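You operate a simulated robot arm through the tools that you are given. There is no shell and no other tool.

You are at the controls of a simulated robot arm. One attempt, no reset.

TASK
Scrub the green pan with the soapy yellow sponge, then dry it.
Fine: all grease off; dip the sponge in the orange pot's suds first; dry with the grey cloth; sponge and cloth go back where they lay. What is to be rubbed or washed off counts as gone when no trace of it is left.

Only the result counts: the job must be done as asked and must still hold three seconds after the hand-in. Knocking over, shifting, dropping, spilling or breaking anything else fails it. Flat cloth is picked up by pressing the open fingertips on it (5 to 10 N) and closing them slowly along it; thin cloth reads only 2 to 8 mm in the jaws.

THE ROBOT
A 7-joint arm with a two-finger parallel gripper, fixed in place. Base frame: the origin is at the foot of the arm, x ahead of it, y to its left, z up; the work surface is at about z = 0.91. Lengths are in m, angles in rad, forces in N, time in s.
With the tool pointing down near the work surface it reaches from about 0.24 to 0.68 m from the base axis. Its first joint turns from -1.152 to 1.152 rad. Payload 2.4 kg.
The tool frame sits at the grasp point between the pads (the TCP): z along the fingers, y along the line on which they close. The tips reach 0.03 m beyond it. The gripper opens to 0.094 m. The fingers are 0.028 m wide and 0.01 m thick; the gripper's body (0.05 by 0.096 m) begins 0.055 m behind the TCP.
Orientation is that of the tool frame in the base frame, as a unit quaternion [w, x, y, z]. With the fingers straight down and closing along the base's y, the tool's x points along the base's -x, its y along +y and its z along -z.

THE INTERFACE
- The arm moves only by the tool drive_tool. Its argument "moves" is a list of rows, each a list of 7 numbers: the turn, a rotation vector about the tool's x, y, z in rad, then the shift along the tool's x, y, z in m, then the gripper command, from -1 (fully open) to 1 (shut), values between in proportion. In form: [[rx, ry, rz, dx, dy, dz, grip], ...]. A call has 1 to 20 rows; each row shifts and turns the commanded pose from where the row before left it, along the tool's axes as they then stand. Each row takes 0.2 s and may step no farther than 0.05 m and 0.15 rad from the row before; otherwise, or with a gripper value out of range, the whole call is refused. A pose out of reach is approached as far as the arm can. The call stops where the force on the tool passes 70 N (or 10 N more than at its start, if that is more) or the arm is blocked; 0.2 s more then pass. Each finger travels about 0.153 m/s and halts on what it meets, pressing with about 26 N; the grip force reading is that of the motor and also rises with nothing between the fingers. The clock runs only during rows and for 0.2 s after the last one: add rows that do not move to give the fingers time. The reply holds the time, the measured pose of the TCP, the force on the tool along the base axes, the opening and the grip force, in the units named above and with some noise, with the torque about the TCP (base axes, N m) and any sound that the robot's microphone picked up.
- Cameras (640 x 400 px; columns grow to the right, rows downward): "scene" is fixed at [0.0333, 0.466, 1.4513]; the picture's right is [-0.81, -0.58, 0.00], its down [-0.29, 0.40, -0.87] and it looks along [0.50, -0.71, -0.49] (base axes); focal length 322 px, centre (320, 200). "wrist" rides on the gripper at [0.076, 0.014, -0.102] in the tool frame; the picture's right is [-0.18, 0.98, 0.00], its down [-0.75, -0.14, -0.64] and it looks along [-0.63, -0.12, 0.77] (tool axes); focal length 243 px, centre (320, 200). There is no depth. A picture from a camera that has moved, and an enlarged one, comes with that camera's place and axes in the base frame and with its lens.
- capture(camera): a new picture of that camera. No time passes.
- enlarge(camera, box): a new picture of the part [left, top, right, bottom] of that camera's present view, enlarged. No time passes.
- close_job(): hands the job in; it is judged then, once.

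Nothing tells you positions but the pictures and the camera data. Unless the task says otherwise, let go and move clear before handing in.

The tools are called after ">>>" as a command line: name --pt "numbers of a row" for each row, then --argument value for the rest, lists and objects as JSON in quotes. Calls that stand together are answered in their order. drive_tool: Moves the arm, as the interface text tells. Its arguments: {"type":"object","properties":{"moves":{"type":"array","items":{"type":"array","items":{"type":"number"}}}},"required":["moves"]} The other tools are called the same way: capture (camera) takes a picture; enlarge (camera, box) takes an enlarged picture of a part of a camera's view; close_job () hands the job in.

At the start:

```text
clock: 0.0
eef_pos: [0.3303, 0.1397, 1.2773]
ee_rot: [0.0, 0.0, 1.0, 0.0]
force: [0.6, 0.6, 0.1]
ft_torque: [0.01, -0.02, -0.01]
gripper_width: 0.0941
grip_force: 0.1
```

scene: 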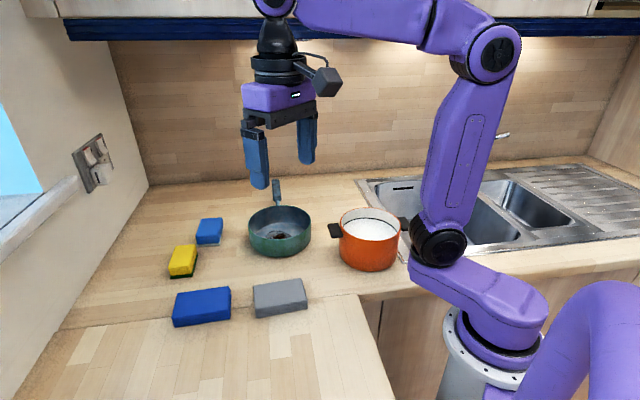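
wrist: 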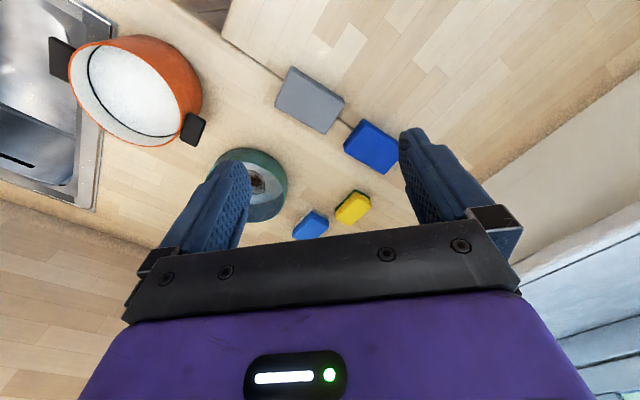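

I see a green pan with grease in it, an orange pot of suds, a yellow sponge, two blue sponges or cloths and a grey folded cloth. I'll take closer looks before moving.

>>> enlarge --camera "scene" --box '[140, 170, 340, 340]'

>>> enlarge --camera "scene" --box '[230, 170, 430, 295]'

>>> enlarge --camera "wrist" --box '[200, 50, 420, 250]'

```text
2.35 times, centred on (240, 255) of scene
camera zoom: at [0.0333, 0.466, 1.4513], right [-0.81, -0.58, 0.0], down [-0.29, 0.4, -0.87], along [0.5, -0.71, -0.49], focal length 758 px, centre (508, 71)
```

zoom: 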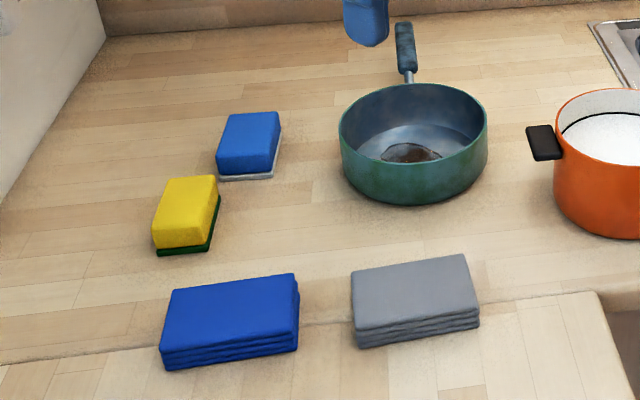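

```text
3.20 times, centred on (330, 232) of scene
camera zoom: at [0.0333, 0.466, 1.4513], right [-0.81, -0.58, 0.0], down [-0.29, 0.4, -0.87], along [0.5, -0.71, -0.49], focal length 1031 px, centre (288, 96)
```

zoom: 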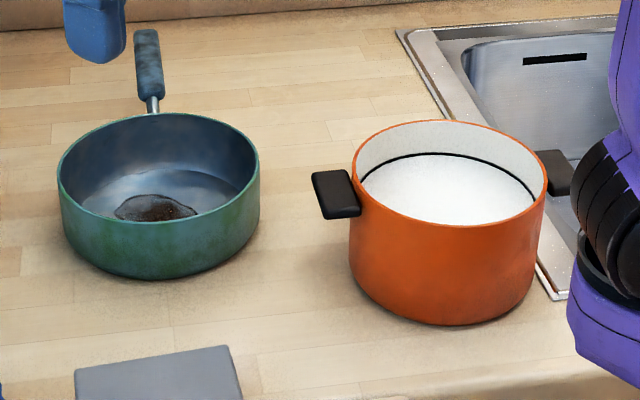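

```text
2.00 times, centred on (310, 150) of wrist
camera zoom: at [0.2525, 0.1539, 1.3781], right [0.18, 0.98, 0.0], down [0.75, -0.14, 0.64], along [0.63, -0.12, -0.77], focal length 485 px, centre (340, 300)
```

zoom: 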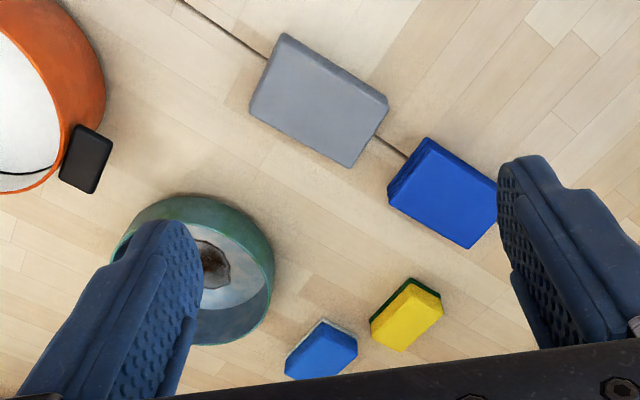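

The yellow sponge looks to be near (0.65, 0.16), the grey cloth near (0.39, 0.10), and the pan near (0.54, -0.05) with a dark grease spot on its floor. I'll shift the arm sideways at this height so the wrist camera can see into the pan and pot.

>>> drive_tool --pt "0 0 0 0 -0.045 0 -1" --pt "0 0 0 0 -0.045 0 -1" --pt "0 0 0 0 -0.045 0 -1" --pt "0 0 0 0 0 0 -1"

>>> capture --camera "wrist"

>>> capture --camera "scene"

```text
clock: 1.0
eef_pos: [0.3278, 0.0031, 1.2752]
ee_rot: [0.0, -0.001, 1.0, 0.0]
force: [0.2, -0.3, -0.5]
ft_torque: [-0.02, -0.03, -0.02]
gripper_width: 0.0939
grip_force: 0.0
```

```text
taken
camera wrist: at [0.251, 0.0171, 1.3785], right [0.18, 0.98, 0.0], down [0.75, -0.14, 0.64], along [0.63, -0.12, -0.77], focal length 243 px, centre (320, 200)
```

wrist: 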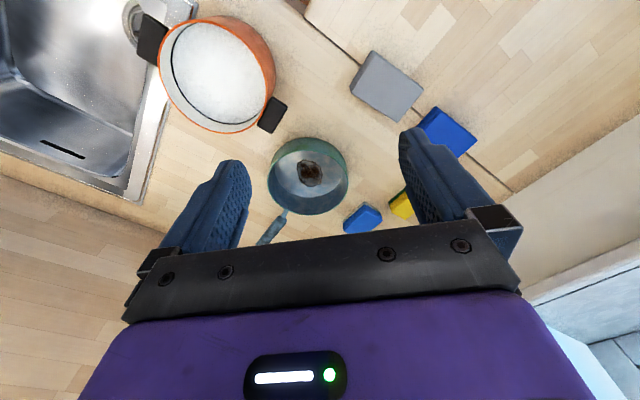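

```text
taken
```

scene: 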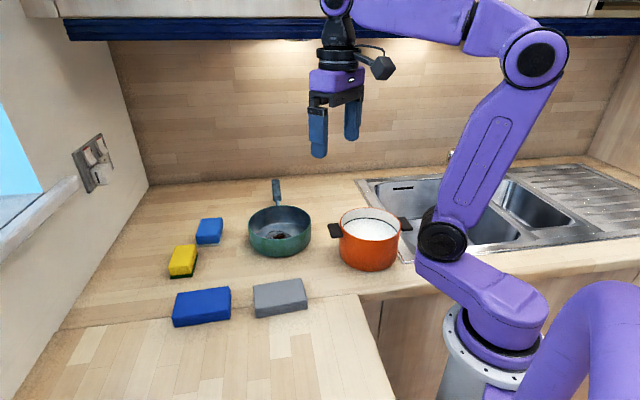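

>>> enlarge --camera "wrist" --box '[240, 110, 380, 240]'

>>> enlarge --camera "wrist" --box '[130, 0, 450, 200]'

```text
3.08 times, centred on (310, 175) of wrist
camera zoom: at [0.251, 0.0171, 1.3785], right [0.18, 0.98, 0.0], down [0.75, -0.14, 0.64], along [0.63, -0.12, -0.77], focal length 746 px, centre (351, 277)
```

zoom: 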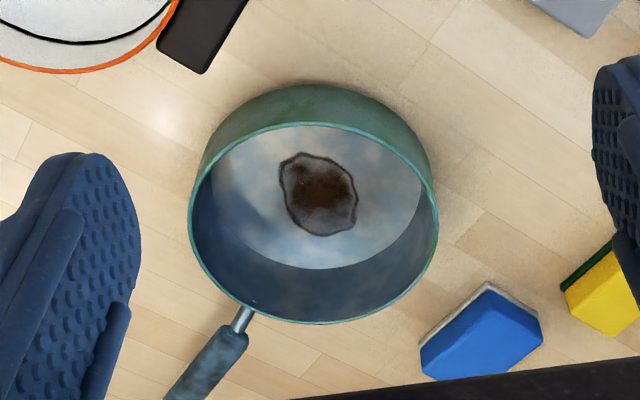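

```text
2.00 times, centred on (290, 100) of wrist
camera zoom: at [0.251, 0.0171, 1.3785], right [0.18, 0.98, 0.0], down [0.75, -0.14, 0.64], along [0.63, -0.12, -0.77], focal length 485 px, centre (380, 400)
```

zoom: 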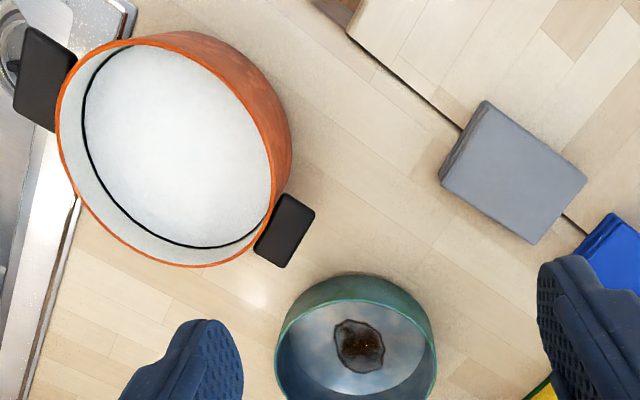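

The grease patch is about 6–7 cm across, centred near (0.548, -0.064) on the pan floor. The pan rim is at z ≈ 0.974, and the pot is at about (0.308, -0.141) with its rim at z ≈ 1.015 and the suds at about 0.985. Next I'll move over the sponge area for a closer look at its exact position and orientation.

>>> drive_tool --pt "0 0 0 -0.0287 0.0295 0.0175 -1" --pt "0 0 0 -0.0287 0.0295 0.0175 -1" --pt "0 0 0 -0.0287 0.0295 0.0175 -1" --pt "0 0 0 -0.0287 0.0295 0.0175 -1" --pt "0 0 0 -0.0287 0.0295 0.0175 -1" --pt "0 0 0 -0.0287 0.0295 0.0175 -1" --pt "0 0 0 0 0 0 -1"

>>> capture --camera "wrist"

>>> enlarge --camera "wrist" --box '[220, 80, 420, 220]'

```text
clock: 2.6
eef_pos: [0.5014, 0.1807, 1.1721]
ee_rot: [0.0, 0.0, 1.0, 0.0]
force: [-0.8, 0.3, -0.1]
ft_torque: [0.02, 0.0, 0.03]
gripper_width: 0.094
grip_force: 0.1
```

```text
taken
camera wrist: at [0.4253, 0.1951, 1.2736], right [0.18, 0.98, 0.0], down [0.75, -0.14, 0.64], along [0.63, -0.12, -0.77], focal length 243 px, centre (320, 200)
```

wrist: 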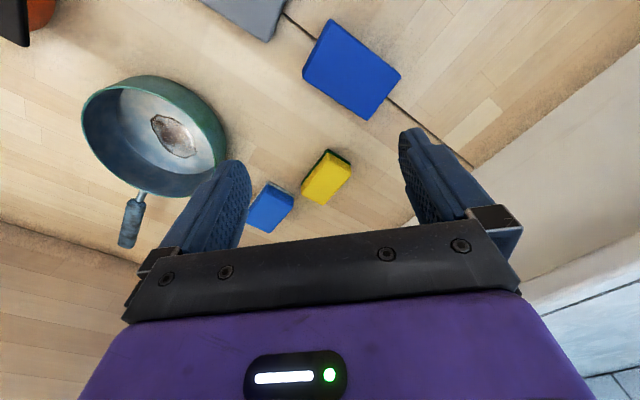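

```text
2.86 times, centred on (320, 150) of wrist
camera zoom: at [0.4253, 0.1951, 1.2736], right [0.18, 0.98, 0.0], down [0.75, -0.14, 0.64], along [0.63, -0.12, -0.77], focal length 693 px, centre (320, 343)
```

zoom: 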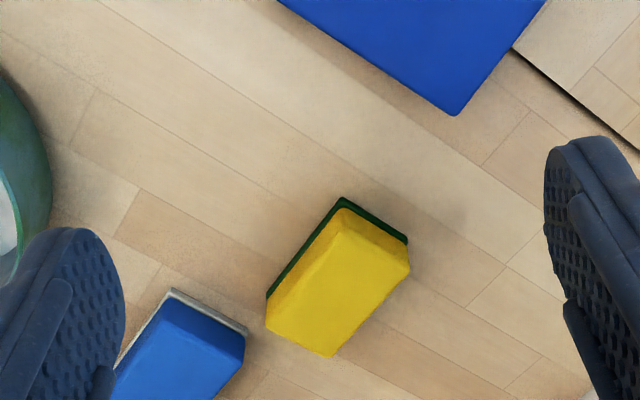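

The yellow sponge measures about 5 × 8.4 cm and 3 cm high, centred near (0.66, 0.159), with its short side pointing along roughly 45° in base. I'll turn the gripper to match that and look again.

>>> drive_tool --pt "0 0 0.132 0 0 0 -1" --pt "0 0 0.132 0 0 0 -1" --pt "0 0 0.132 0 0 0 -1" --pt "0 0 0.132 0 0 0 -1" --pt "0 0 0.132 0 0 0 -1" --pt "0 0 0.13 0 0 0 -1" --pt "0 0 0 0 0 0 -1"

>>> capture --camera "wrist"

```text
clock: 4.2
eef_pos: [0.501, 0.1816, 1.1709]
ee_rot: [-0.001, 0.386, 0.922, 0.0]
force: [0.1, 0.4, -0.5]
ft_torque: [-0.02, -0.02, 0.0]
gripper_width: 0.094
grip_force: 0.2
```

```text
taken
camera wrist: at [0.4573, 0.2457, 1.2731], right [0.83, 0.56, 0.0], down [0.43, -0.64, 0.64], along [0.36, -0.53, -0.77], focal length 243 px, centre (320, 200)
```

wrist: 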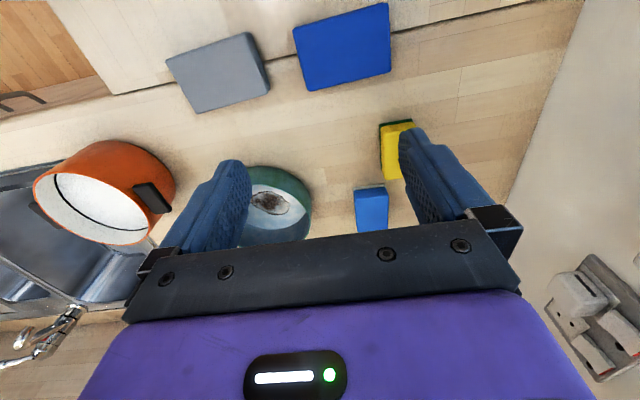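

The gripper is now turned in line with the sponge. I'll move above it and look again before going down.

>>> drive_tool --pt "0 0 0 -0.0283 0.0227 0.0225 -1" --pt "0 0 0 -0.0283 0.0227 0.0225 -1" --pt "0 0 0 -0.0283 0.0227 0.0225 -1" --pt "0 0 0 -0.0283 0.0227 0.0225 -1" --pt "0 0 0 0 0 0 -1"

>>> capture --camera "wrist"

>>> capture --camera "scene"

```text
clock: 5.4
eef_pos: [0.6458, 0.1655, 1.0779]
ee_rot: [0.0, 0.385, 0.923, 0.0]
force: [1.1, -0.1, 0.6]
ft_torque: [0.03, 0.0, 0.03]
gripper_width: 0.0938
grip_force: 0.1
```

```text
taken
camera wrist: at [0.6021, 0.2291, 1.1804], right [0.83, 0.56, 0.0], down [0.43, -0.63, 0.64], along [0.36, -0.53, -0.77], focal length 243 px, centre (320, 200)
```

wrist: 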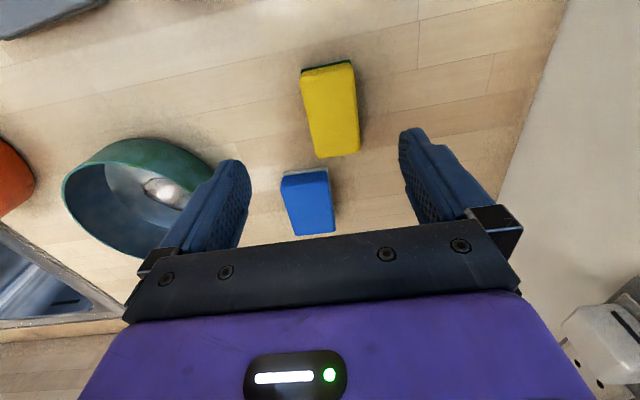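

```text
taken
```

scene: 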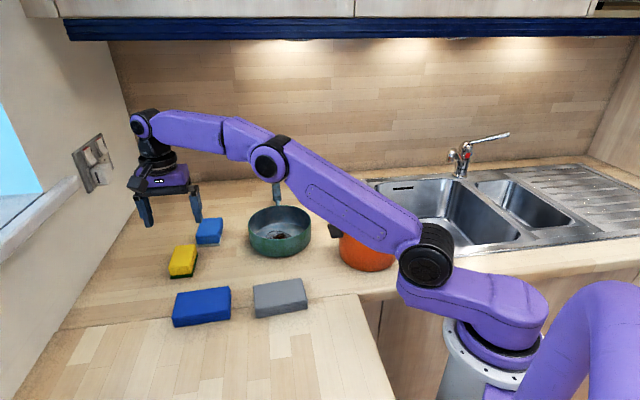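

>>> enlarge --camera "wrist" --box '[260, 40, 420, 180]'

>>> enlarge --camera "scene" --box '[120, 180, 240, 290]'

```text
2.86 times, centred on (340, 110) of wrist
camera zoom: at [0.6021, 0.2291, 1.1804], right [0.83, 0.56, 0.0], down [0.43, -0.63, 0.64], along [0.36, -0.53, -0.77], focal length 693 px, centre (263, 457)
```

zoom: 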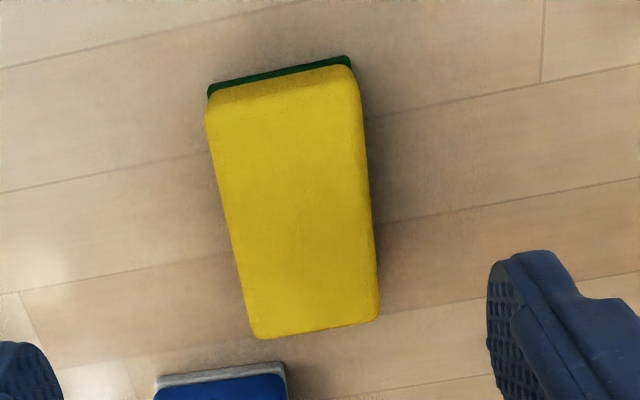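

```text
3.64 times, centred on (180, 235) of scene
camera zoom: at [0.0333, 0.4659, 1.4513], right [-0.81, -0.58, 0.0], down [-0.29, 0.4, -0.87], along [0.5, -0.71, -0.49], focal length 1172 px, centre (829, 73)
```

zoom: 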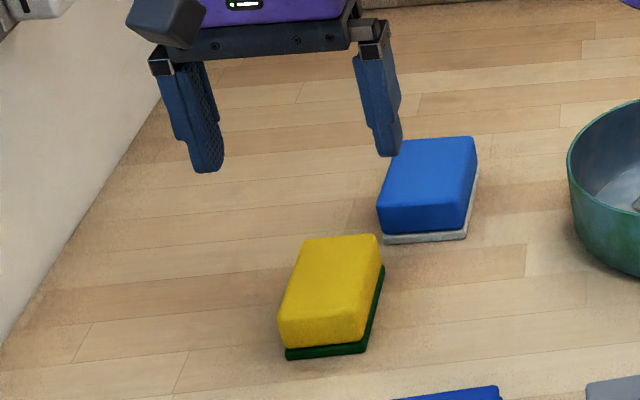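

The sponge's centre looks to be about (0.660, 0.161), with its top at about 0.94. I'll come down part way and check alignment.

>>> drive_tool --pt "0 0 0 -0.0067 0.0035 0.035 -1" --pt "0 0 0 -0.0067 0.0036 0.035 -1" --pt "0 0 0 0 0 0 -1"

>>> capture --camera "wrist"

>>> enlarge --camera "scene" --box '[120, 180, 240, 290]'

```text
clock: 6.2
eef_pos: [0.6616, 0.1615, 1.0095]
ee_rot: [0.0, 0.385, 0.923, 0.0]
force: [0.5, 0.4, -0.5]
ft_torque: [0.01, 0.03, -0.01]
gripper_width: 0.0938
grip_force: 0.1
```

```text
taken
camera wrist: at [0.6175, 0.2256, 1.1107], right [0.83, 0.56, 0.0], down [0.43, -0.63, 0.64], along [0.36, -0.53, -0.77], focal length 243 px, centre (320, 200)
```

wrist: 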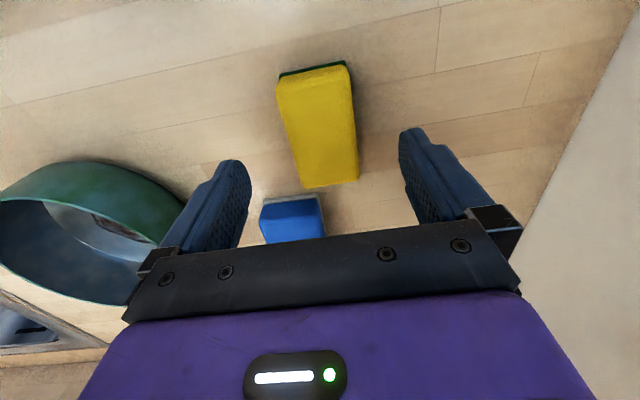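

```text
3.64 times, centred on (180, 235) of scene
camera zoom: at [0.0333, 0.466, 1.4513], right [-0.81, -0.58, 0.0], down [-0.29, 0.4, -0.87], along [0.5, -0.71, -0.49], focal length 1172 px, centre (829, 73)
```

zoom: 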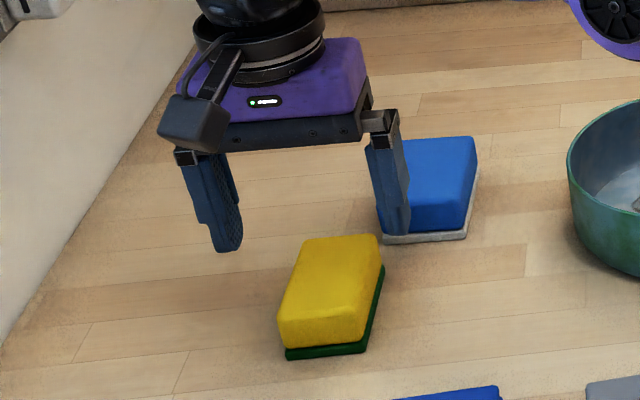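

The sponge is centred between the fingers, so I'll go down with the fingertips about 1 cm above the counter and close on it.

>>> drive_tool --pt "0 0 0 -0.0015 0 0.0292 -1" --pt "0 0 0 -0.0015 0 0.0292 -1" --pt "0 0 0 0 0 0 -1" --pt "0 0 0 0 0 0 -1"

>>> enlarge --camera "scene" --box '[120, 180, 240, 290]'

>>> capture --camera "wrist"

```text
clock: 7.2
eef_pos: [0.6604, 0.1607, 0.9523]
ee_rot: [0.0, 0.384, 0.923, 0.0]
force: [0.7, 0.4, 0.0]
ft_torque: [-0.01, -0.01, 0.02]
gripper_width: 0.0939
grip_force: 0.1
```

```text
3.64 times, centred on (180, 235) of scene
camera zoom: at [0.0333, 0.466, 1.4513], right [-0.81, -0.58, 0.0], down [-0.29, 0.4, -0.87], along [0.5, -0.71, -0.49], focal length 1172 px, centre (829, 73)
```

zoom: 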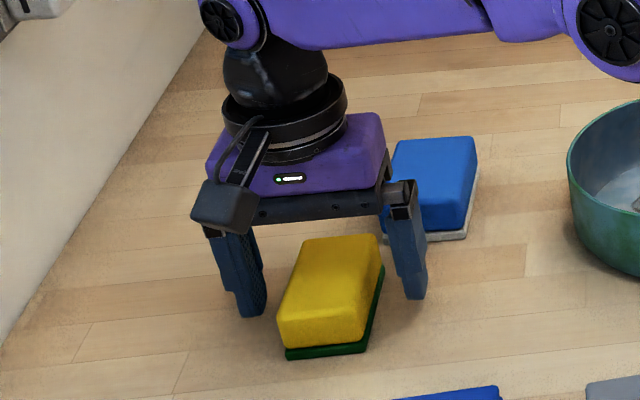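

```text
taken
camera wrist: at [0.6177, 0.2232, 1.0546], right [0.83, 0.56, 0.0], down [0.43, -0.63, 0.64], along [0.36, -0.53, -0.77], focal length 243 px, centre (320, 200)
```

wrist: 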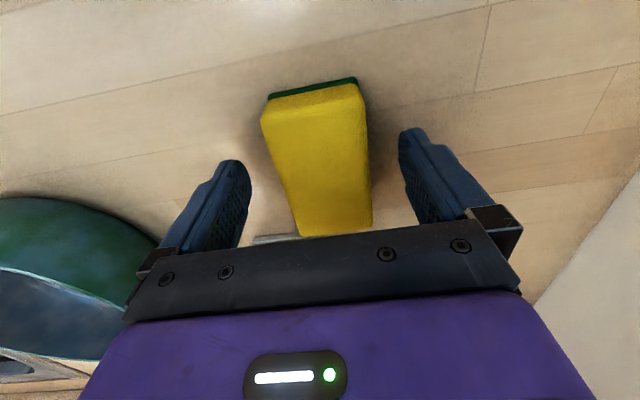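

The fingers straddle the sponge evenly, so I'll close on it now.

>>> drive_tool --pt "0 0 0 0 0 0 -0.4" --pt "0 0 0 0 0 0 0.1" --pt "0 0 0 0 0 0 0.6" --pt "0 0 0 0 0 0 1" --pt "0 0 0 0 0 0 1"

>>> capture --camera "wrist"

>>> enlarge --camera "scene" --box '[120, 180, 240, 290]'

```text
clock: 8.4
eef_pos: [0.6616, 0.1585, 0.9512]
ee_rot: [0.0, 0.385, 0.923, 0.0]
force: [-0.4, 0.9, 2.1]
ft_torque: [0.01, 0.01, 0.0]
gripper_width: 0.0485
grip_force: 25.8
```

```text
taken
camera wrist: at [0.6177, 0.2233, 1.0549], right [0.83, 0.56, 0.0], down [0.43, -0.63, 0.64], along [0.36, -0.53, -0.77], focal length 243 px, centre (320, 200)
```

wrist: 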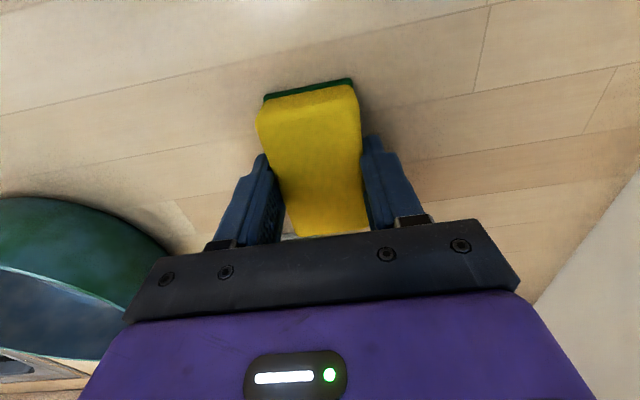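

```text
3.64 times, centred on (180, 235) of scene
camera zoom: at [0.0333, 0.466, 1.4513], right [-0.81, -0.58, 0.0], down [-0.29, 0.4, -0.87], along [0.5, -0.71, -0.49], focal length 1172 px, centre (829, 73)
```

zoom: 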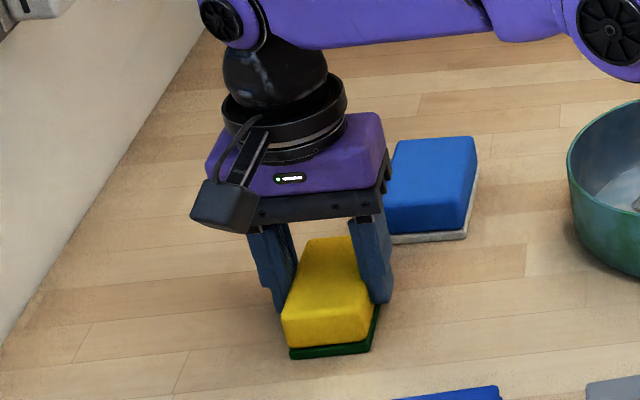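

The sponge is held at 48.5 mm, and it shifted only about 2.5 mm. I'll lift it straight up and check.

>>> drive_tool --pt "0 0 0 0 0 -0.02 1" --pt "0 0 0 0 0 -0.035 1" --pt "0 0 0 0 0 -0.04 1" --pt "0 0 0 0 0 -0.04 1" --pt "0 0 0 0 0 -0.04 1" --pt "0 0 0 0 0 0 1"

>>> capture --camera "wrist"

>>> capture --camera "scene"

```text
clock: 9.8
eef_pos: [0.6384, 0.1532, 1.1254]
ee_rot: [0.0, 0.385, 0.923, 0.0]
force: [0.1, 0.4, 0.3]
ft_torque: [0.01, 0.01, -0.03]
gripper_width: 0.0488
grip_force: 25.8
out of reach, approached as far as the arm can: row 4, 5
```

```text
taken
camera wrist: at [0.596, 0.2169, 1.2278], right [0.83, 0.56, 0.0], down [0.43, -0.63, 0.64], along [0.36, -0.53, -0.77], focal length 243 px, centre (320, 200)
```

wrist: 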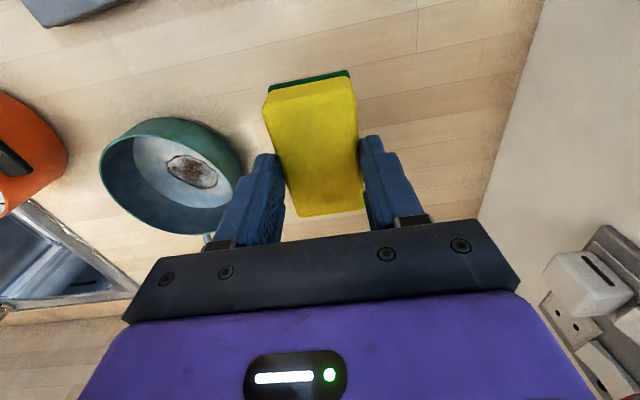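

```text
taken
```

scene: 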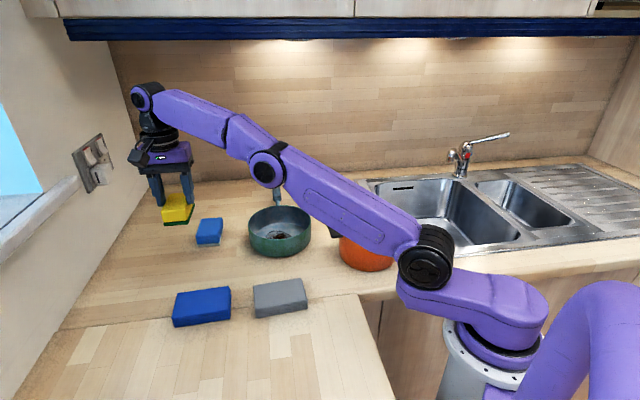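

>>> enlarge --camera "scene" --box '[130, 130, 230, 250]'

>>> drive_tool --pt "0 0 0 0.00293 -0.0385 0 1" --pt "0 0 0 0.00293 -0.0385 0 1" --pt "0 0 0 0.00293 -0.0385 0 1" --pt "0 0 0 0.00293 -0.0385 0 1" --pt "0 0 0 0.00293 -0.0385 0 1" --pt "0 0 0 0.00293 -0.0385 0 1" --pt "0 0 0 0 0 0 1"

>>> capture --camera "wrist"

```text
3.33 times, centred on (180, 190) of scene
camera zoom: at [0.0333, 0.466, 1.4513], right [-0.81, -0.58, 0.0], down [-0.29, 0.4, -0.87], along [0.5, -0.71, -0.49], focal length 1074 px, centre (787, 233)
```

zoom: 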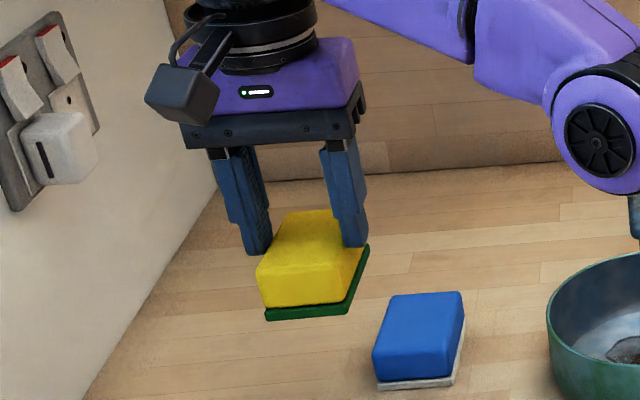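

```text
clock: 11.4
eef_pos: [0.4671, 0.0041, 1.1257]
ee_rot: [0.0, 0.384, 0.923, 0.0]
force: [-0.4, -0.6, 0.6]
ft_torque: [-0.02, -0.02, 0.0]
gripper_width: 0.0487
grip_force: 25.7
```

```text
taken
camera wrist: at [0.4225, 0.0678, 1.2274], right [0.83, 0.56, 0.0], down [0.43, -0.63, 0.64], along [0.36, -0.53, -0.77], focal length 243 px, centre (320, 200)
```

wrist: 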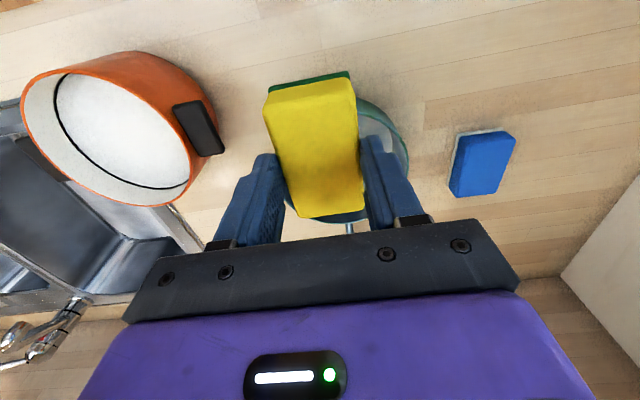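

>>> enlarge --camera "wrist" --box '[0, 30, 240, 220]'

>>> enlarge --camera "scene" --box '[320, 190, 420, 280]'

```text
2.11 times, centred on (120, 125) of wrist
camera zoom: at [0.4225, 0.0678, 1.2274], right [0.83, 0.56, 0.0], down [0.43, -0.63, 0.64], along [0.36, -0.53, -0.77], focal length 511 px, centre (741, 358)
```

zoom: 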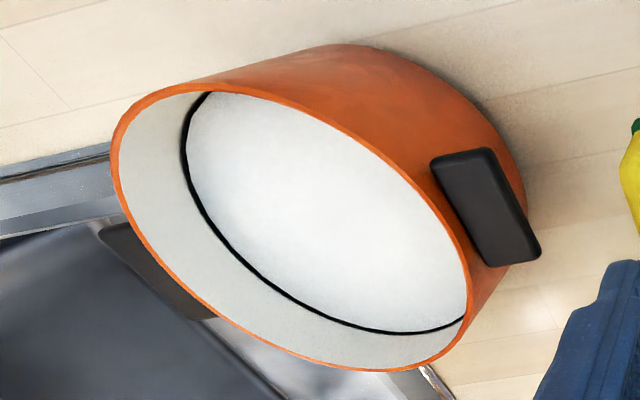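

```text
4.44 times, centred on (370, 235) of scene
camera zoom: at [0.0333, 0.4659, 1.4513], right [-0.81, -0.58, 0.0], down [-0.29, 0.4, -0.87], along [0.5, -0.71, -0.49], focal length 1432 px, centre (98, 44)
```

zoom: 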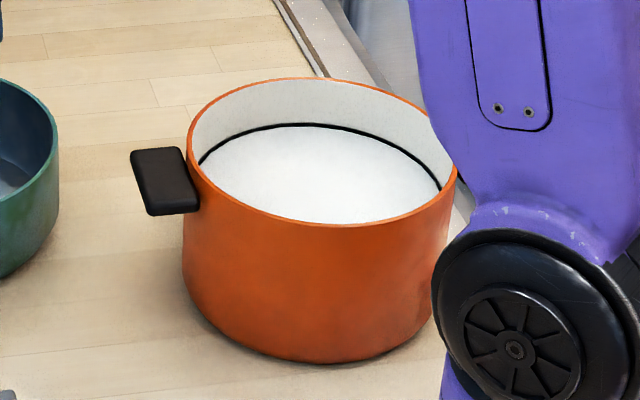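

Next I'll carry the sponge to above the pot's centre, about (0.311, -0.138), still at z 1.12.

>>> drive_tool --pt "0 0 0 0.0015 -0.0351 0 1" --pt "0 0 0 0.0015 -0.0351 0 1" --pt "0 0 0 0.0015 -0.0351 0 1" --pt "0 0 0 0.0015 -0.0351 0 1" --pt "0 0 0 0.0015 -0.0351 0 1" --pt "0 0 0 0.0015 -0.0351 0 1" --pt "0 0 0 0 0 0 1" --pt "0 0 0 0 0 0 1"

>>> capture --camera "wrist"

>>> capture --camera "scene"

```text
clock: 13.2
eef_pos: [0.3085, -0.1412, 1.1241]
ee_rot: [0.0, 0.384, 0.923, 0.0]
force: [0.2, -0.7, 0.0]
ft_torque: [-0.03, -0.01, 0.03]
gripper_width: 0.0487
grip_force: 26.1
```

```text
taken
camera wrist: at [0.2655, -0.077, 1.2262], right [0.83, 0.56, 0.0], down [0.43, -0.63, 0.64], along [0.36, -0.53, -0.77], focal length 243 px, centre (320, 200)
```

wrist: 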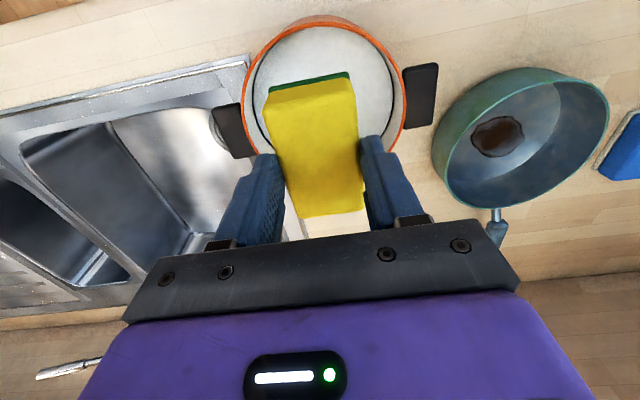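

```text
taken
```

scene: 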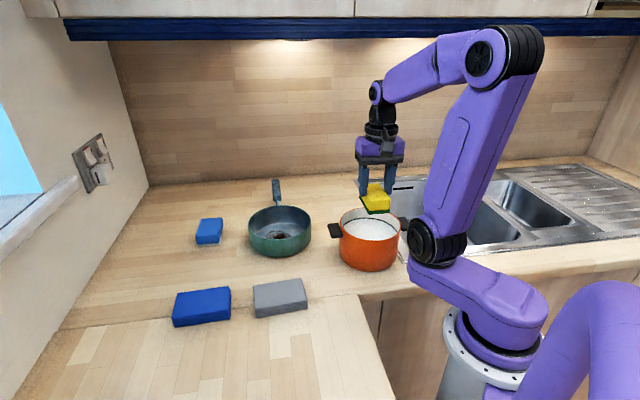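

>>> enlarge --camera "wrist" --box '[200, 0, 440, 170]'

>>> enlarge --camera "scene" --box '[320, 140, 440, 280]'

```text
2.35 times, centred on (320, 85) of wrist
camera zoom: at [0.2655, -0.077, 1.2262], right [0.83, 0.56, 0.0], down [0.43, -0.63, 0.64], along [0.36, -0.53, -0.77], focal length 571 px, centre (320, 471)
```

zoom: 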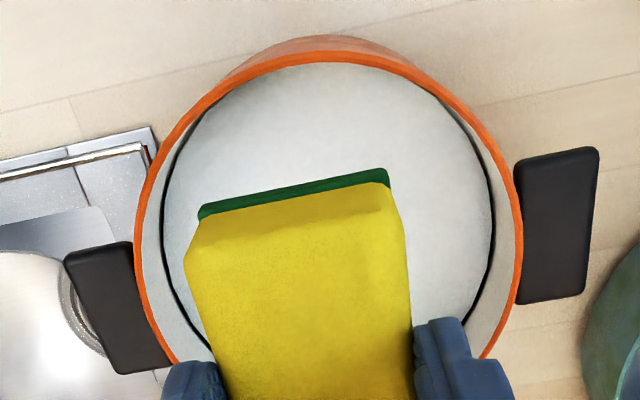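

```text
2.86 times, centred on (380, 210) of scene
camera zoom: at [0.0333, 0.4659, 1.4513], right [-0.81, -0.58, 0.0], down [-0.29, 0.4, -0.87], along [0.5, -0.71, -0.49], focal length 921 px, centre (149, 171)
```

zoom: 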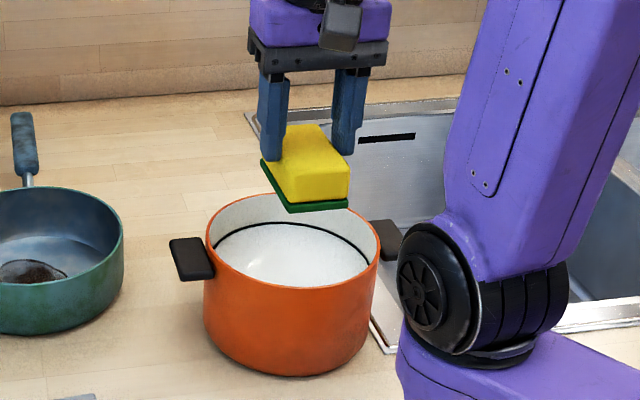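

The pot's centre works out at about (0.317, -0.147) and its rim at about 1.01. I'll nudge the sponge to the centre and lower it gently into the suds.

>>> drive_tool --pt "0 0 0 -0.0057 0.0014 0.02 1" --pt "0 0 0 0 0 0.03 1" --pt "0 0 0 0 0 0.03 1" --pt "0 0 0 0 0 0.02 1" --pt "0 0 0 0 0 0.01 1" --pt "0 0 0 0 0 0 1"

>>> capture --camera "wrist"

>>> enlarge --camera "scene" --box '[320, 140, 440, 280]'

```text
clock: 14.6
eef_pos: [0.3137, -0.1413, 1.0148]
ee_rot: [0.0, 0.384, 0.923, 0.0]
force: [0.1, 0.4, 0.1]
ft_torque: [-0.03, -0.01, 0.0]
gripper_width: 0.0487
grip_force: 26.0
```

```text
taken
camera wrist: at [0.2689, -0.078, 1.1174], right [0.83, 0.56, 0.0], down [0.43, -0.63, 0.64], along [0.36, -0.53, -0.77], focal length 243 px, centre (320, 200)
```

wrist: 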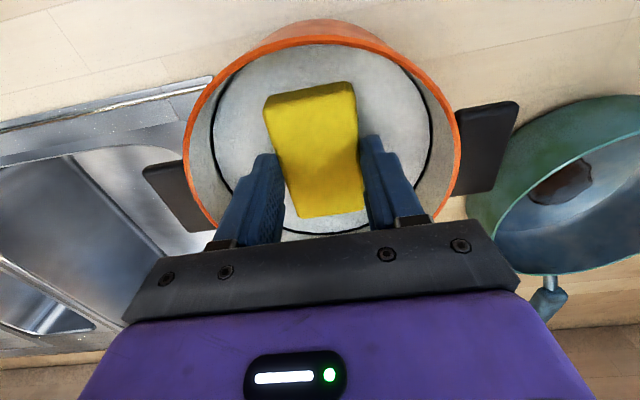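

```text
2.86 times, centred on (380, 210) of scene
camera zoom: at [0.0333, 0.466, 1.4513], right [-0.81, -0.58, 0.0], down [-0.29, 0.4, -0.87], along [0.5, -0.71, -0.49], focal length 921 px, centre (149, 171)
```

zoom: 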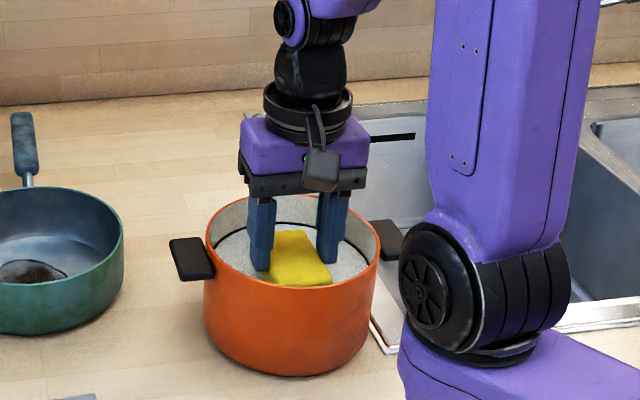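

The sponge's underside is already in the suds. I'll push it a little deeper, hold it there, then lift it slowly.

>>> drive_tool --pt "0 0 0 0 0 0.01 1" --pt "0 0 0 0 0 0.008 1" --pt "0 0 0 0 0 0 1" --pt "0 0 0 0 0 0 1" --pt "0 0 0 0 0 0 1" --pt "0 0 0 0 0 0 1"

>>> drive_tool --pt "0 0 0 0 0 -0.012 1" --pt "0 0 0 0 0 -0.012 1" --pt "0 0 0 0 0 -0.015 1" --pt "0 0 0 0 0 -0.02 1" --pt "0 0 0 0 0 -0.02 1" --pt "0 0 0 0 0 0 1" --pt "0 0 0 0 0 0 1" --pt "0 0 0 0 0 0 1" --pt "0 0 0 0 0 0 1" --pt "0 0 0 0 0 0 1"

>>> capture --camera "wrist"

>>> enlarge --camera "scene" --box '[320, 140, 440, 280]'

```text
clock: 16.0
eef_pos: [0.3126, -0.1415, 0.9977]
ee_rot: [0.0, 0.384, 0.923, 0.0]
force: [-0.6, -0.2, -1.4]
ft_torque: [-0.02, 0.01, 0.0]
gripper_width: 0.0487
grip_force: 25.5
```

```text
clock: 18.2
eef_pos: [0.3143, -0.1431, 1.0768]
ee_rot: [0.0, 0.385, 0.923, 0.0]
force: [-0.3, -0.6, -0.4]
ft_torque: [0.02, 0.0, -0.04]
gripper_width: 0.0486
grip_force: 25.9
```

```text
taken
camera wrist: at [0.2695, -0.0789, 1.1786], right [0.83, 0.56, 0.0], down [0.43, -0.63, 0.64], along [0.36, -0.53, -0.77], focal length 243 px, centre (320, 200)
```

wrist: 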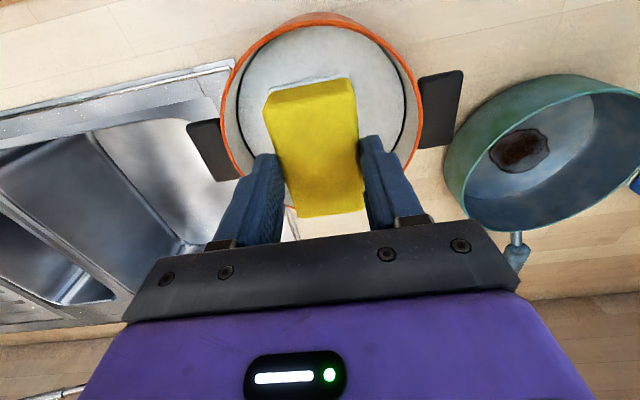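

```text
2.86 times, centred on (380, 210) of scene
camera zoom: at [0.0333, 0.466, 1.4513], right [-0.81, -0.58, 0.0], down [-0.29, 0.4, -0.87], along [0.5, -0.71, -0.49], focal length 921 px, centre (149, 171)
```

zoom: 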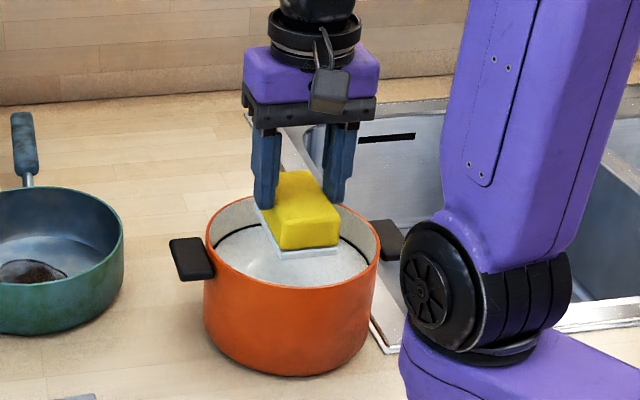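

The scourer is covered in white suds. Next I'll lift clear and carry the sponge over the pan, aiming its centre at the grease near (0.547, -0.063).

>>> drive_tool --pt "0 0 0 0 0 -0.03 1" --pt "0 0 0 -0.01456 0.03167 -0.01 1" --pt "0 0 0 -0.01456 0.03167 0 1" --pt "0 0 0 -0.01456 0.03167 0 1" --pt "0 0 0 -0.01456 0.03167 0 1" --pt "0 0 0 -0.01456 0.03167 0 1" --pt "0 0 0 -0.01456 0.03167 0 1" --pt "0 0 0 -0.01456 0.03167 0 1" --pt "0 0 0 0 0 0 1" --pt "0 0 0 0 0 0 1"

>>> capture --camera "wrist"

>>> capture --camera "scene"

```text
clock: 20.4
eef_pos: [0.5424, -0.0599, 1.1167]
ee_rot: [0.0, 0.385, 0.923, 0.0]
force: [-0.3, 0.0, 0.6]
ft_torque: [0.02, 0.02, 0.0]
gripper_width: 0.0485
grip_force: 26.0
```

```text
taken
camera wrist: at [0.4985, 0.005, 1.2182], right [0.83, 0.56, 0.0], down [0.43, -0.63, 0.64], along [0.36, -0.53, -0.77], focal length 243 px, centre (320, 200)
```

wrist: 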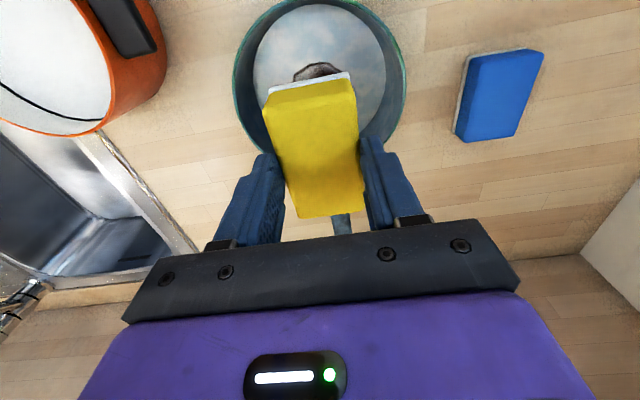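

```text
taken
```

scene: 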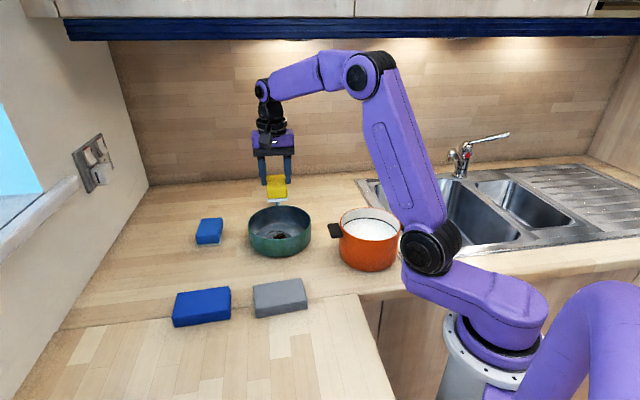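

>>> enlarge --camera "wrist" --box '[200, 0, 440, 170]'

>>> enlarge --camera "scene" --box '[230, 160, 330, 270]'

```text
2.35 times, centred on (320, 85) of wrist
camera zoom: at [0.4985, 0.005, 1.2182], right [0.83, 0.56, 0.0], down [0.43, -0.63, 0.64], along [0.36, -0.53, -0.77], focal length 571 px, centre (320, 471)
```

zoom: 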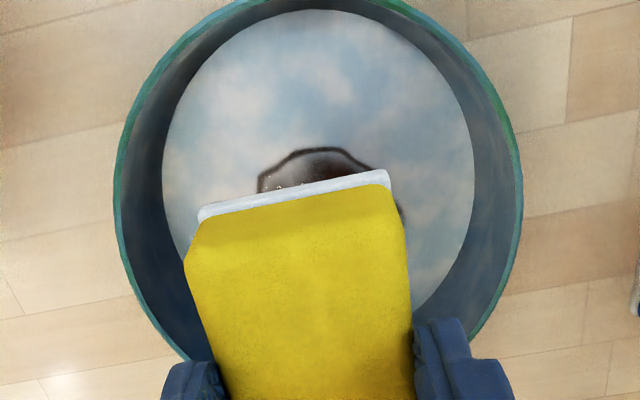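

```text
3.64 times, centred on (280, 215) of scene
camera zoom: at [0.0333, 0.466, 1.4513], right [-0.81, -0.58, 0.0], down [-0.29, 0.4, -0.87], along [0.5, -0.71, -0.49], focal length 1172 px, centre (466, 146)
```

zoom: 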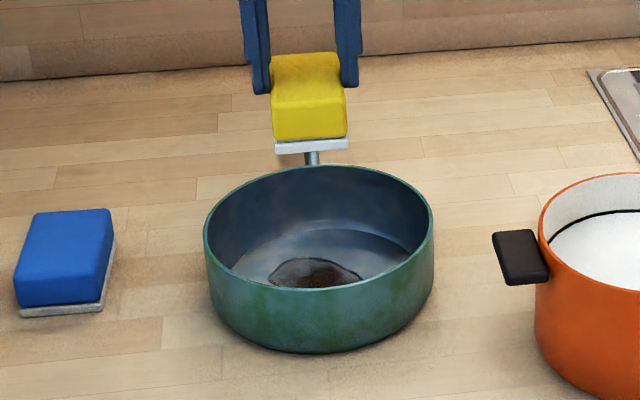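

The pan floor is centred near (0.5435, -0.064) with a radius of about 7.6 cm, and the grease spans x 0.512–0.586, y -0.089 to -0.039. The sponge is in the right place over it, so I'll lower it into the pan and then ease down to contact.

>>> drive_tool --pt "0 0 0 0 0 0.03 1" --pt "0 0 0 0 0 0.035 1" --pt "0 0 0 0 0 0.035 1" --pt "0 0 0 0 0 0.03 1" --pt "0 0 0 0 0 0.01 1" --pt "0 0 0 0 0 0 1"

>>> capture --camera "wrist"

>>> enlarge --camera "scene" --box '[230, 160, 330, 270]'

```text
clock: 21.8
eef_pos: [0.5422, -0.0576, 0.9764]
ee_rot: [0.0, 0.384, 0.923, 0.0]
force: [-0.2, 0.5, -0.1]
ft_torque: [-0.01, -0.01, 0.04]
gripper_width: 0.0488
grip_force: 26.0
```

```text
taken
camera wrist: at [0.4985, 0.0067, 1.0785], right [0.83, 0.56, 0.0], down [0.43, -0.63, 0.64], along [0.36, -0.53, -0.77], focal length 243 px, centre (320, 200)
```

wrist: 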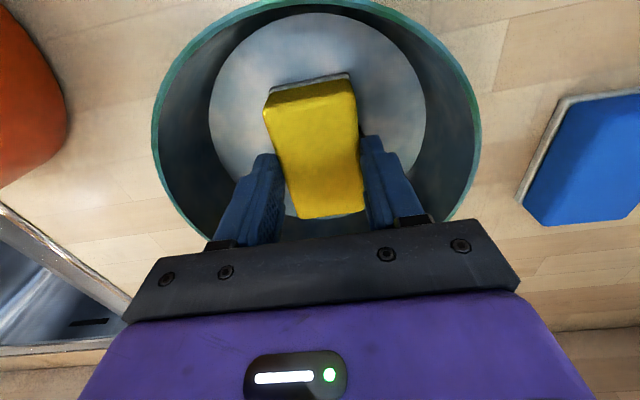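

```text
3.64 times, centred on (280, 215) of scene
camera zoom: at [0.0333, 0.466, 1.4513], right [-0.81, -0.58, 0.0], down [-0.29, 0.4, -0.87], along [0.5, -0.71, -0.49], focal length 1172 px, centre (466, 146)
```

zoom: 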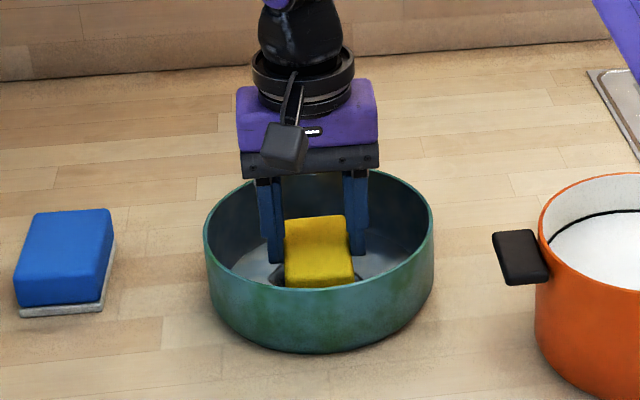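

>>> drive_tool --pt "0 0 0 0 0 0.005 1" --pt "0 0 0 0 0 0.005 1" --pt "0 0 0 0 0 0.004 1" --pt "0 0 0 0 0 0 1"

>>> drive_tool --pt "0 0 0 0 0 0.003 1" --pt "0 0 0 0 0 0 1"

```text
clock: 22.8
eef_pos: [0.5438, -0.0597, 0.965]
ee_rot: [0.005, 0.385, 0.923, 0.001]
force: [0.7, 1.4, 35.0]
ft_torque: [-0.03, -0.01, 0.02]
gripper_width: 0.0487
grip_force: 25.7
```

```text
clock: 23.4
eef_pos: [0.5437, -0.0574, 0.9606]
ee_rot: [0.003, 0.384, 0.923, 0.001]
force: [1.3, 1.7, 34.2]
ft_torque: [0.01, -0.06, 0.01]
gripper_width: 0.0487
grip_force: 25.4
```

Contact is firmer than I want at about 34 N, so I'll ease up before rubbing.

>>> drive_tool --pt "0 0 0 0 0 -0.002 1" --pt "0 0 0 0 0 0 1"

>>> enlarge --camera "scene" --box '[230, 160, 330, 270]'

>>> capture --camera "wrist"

```text
clock: 24.0
eef_pos: [0.5424, -0.0587, 0.962]
ee_rot: [0.001, 0.384, 0.923, 0.0]
force: [6.9, 0.2, 16.0]
ft_torque: [-0.1, -0.49, 0.0]
gripper_width: 0.0487
grip_force: 26.0
```

```text
3.64 times, centred on (280, 215) of scene
camera zoom: at [0.0332, 0.466, 1.4513], right [-0.81, -0.58, 0.0], down [-0.29, 0.4, -0.87], along [0.5, -0.71, -0.49], focal length 1172 px, centre (466, 146)
```

zoom: 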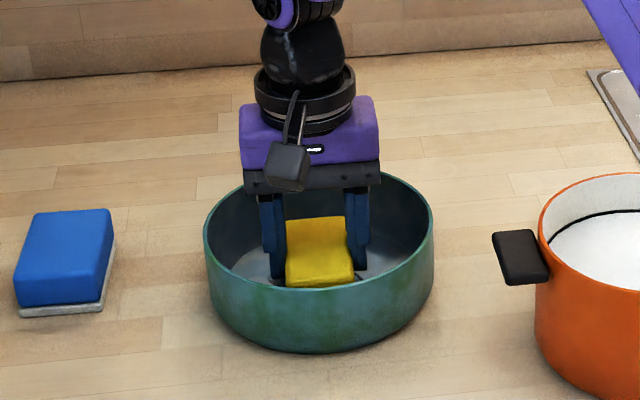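

```text
taken
camera wrist: at [0.4993, 0.0052, 1.0637], right [0.83, 0.56, 0.0], down [0.43, -0.63, 0.64], along [0.36, -0.53, -0.77], focal length 243 px, centre (320, 200)
```

wrist: 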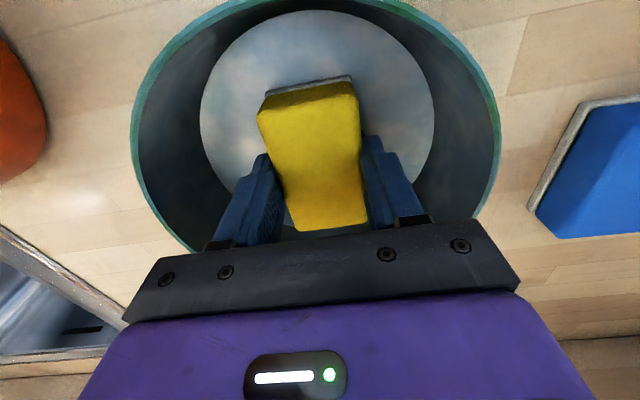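

The force is now about 16 N, good for scrubbing. I'll start with a gentle stroke across the short direction and watch whether the pan stays put.

>>> drive_tool --pt "0 0 0 0 0.006 0 1" --pt "0 0 0 0 0.006 0 1" --pt "0 0 0 0 0.006 0 1" --pt "0 0 0 0 -0.006 0 1" --pt "0 0 0 0 -0.006 0 1" --pt "0 0 0 0 -0.006 0 1"

>>> enlarge --camera "scene" --box '[230, 160, 330, 270]'

>>> capture --camera "wrist"

```text
clock: 25.4
eef_pos: [0.5429, -0.059, 0.9609]
ee_rot: [-0.001, 0.385, 0.923, 0.0]
force: [2.1, 3.7, 5.1]
ft_torque: [0.24, -0.04, -0.09]
gripper_width: 0.0488
grip_force: 26.1
```

```text
3.64 times, centred on (280, 215) of scene
camera zoom: at [0.0333, 0.4661, 1.4513], right [-0.81, -0.58, 0.0], down [-0.29, 0.4, -0.87], along [0.5, -0.71, -0.49], focal length 1172 px, centre (466, 146)
```

zoom: 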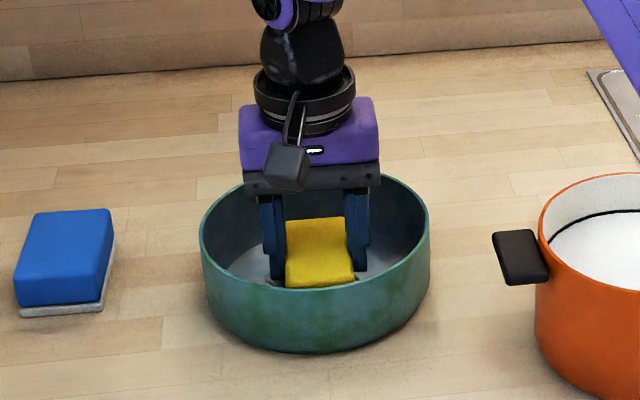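

```text
taken
camera wrist: at [0.4986, 0.0062, 1.0637], right [0.83, 0.56, 0.0], down [0.43, -0.63, 0.64], along [0.36, -0.53, -0.77], focal length 243 px, centre (320, 200)
```

wrist: 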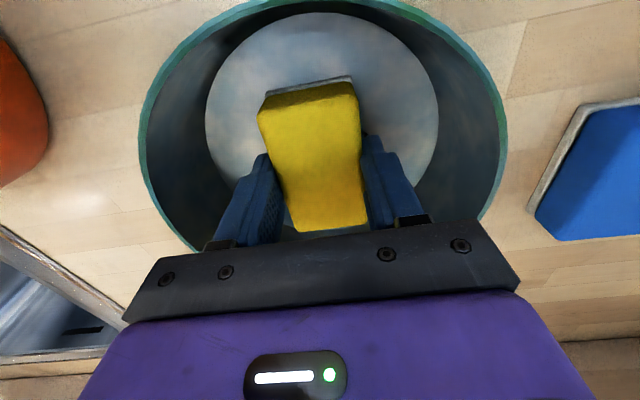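

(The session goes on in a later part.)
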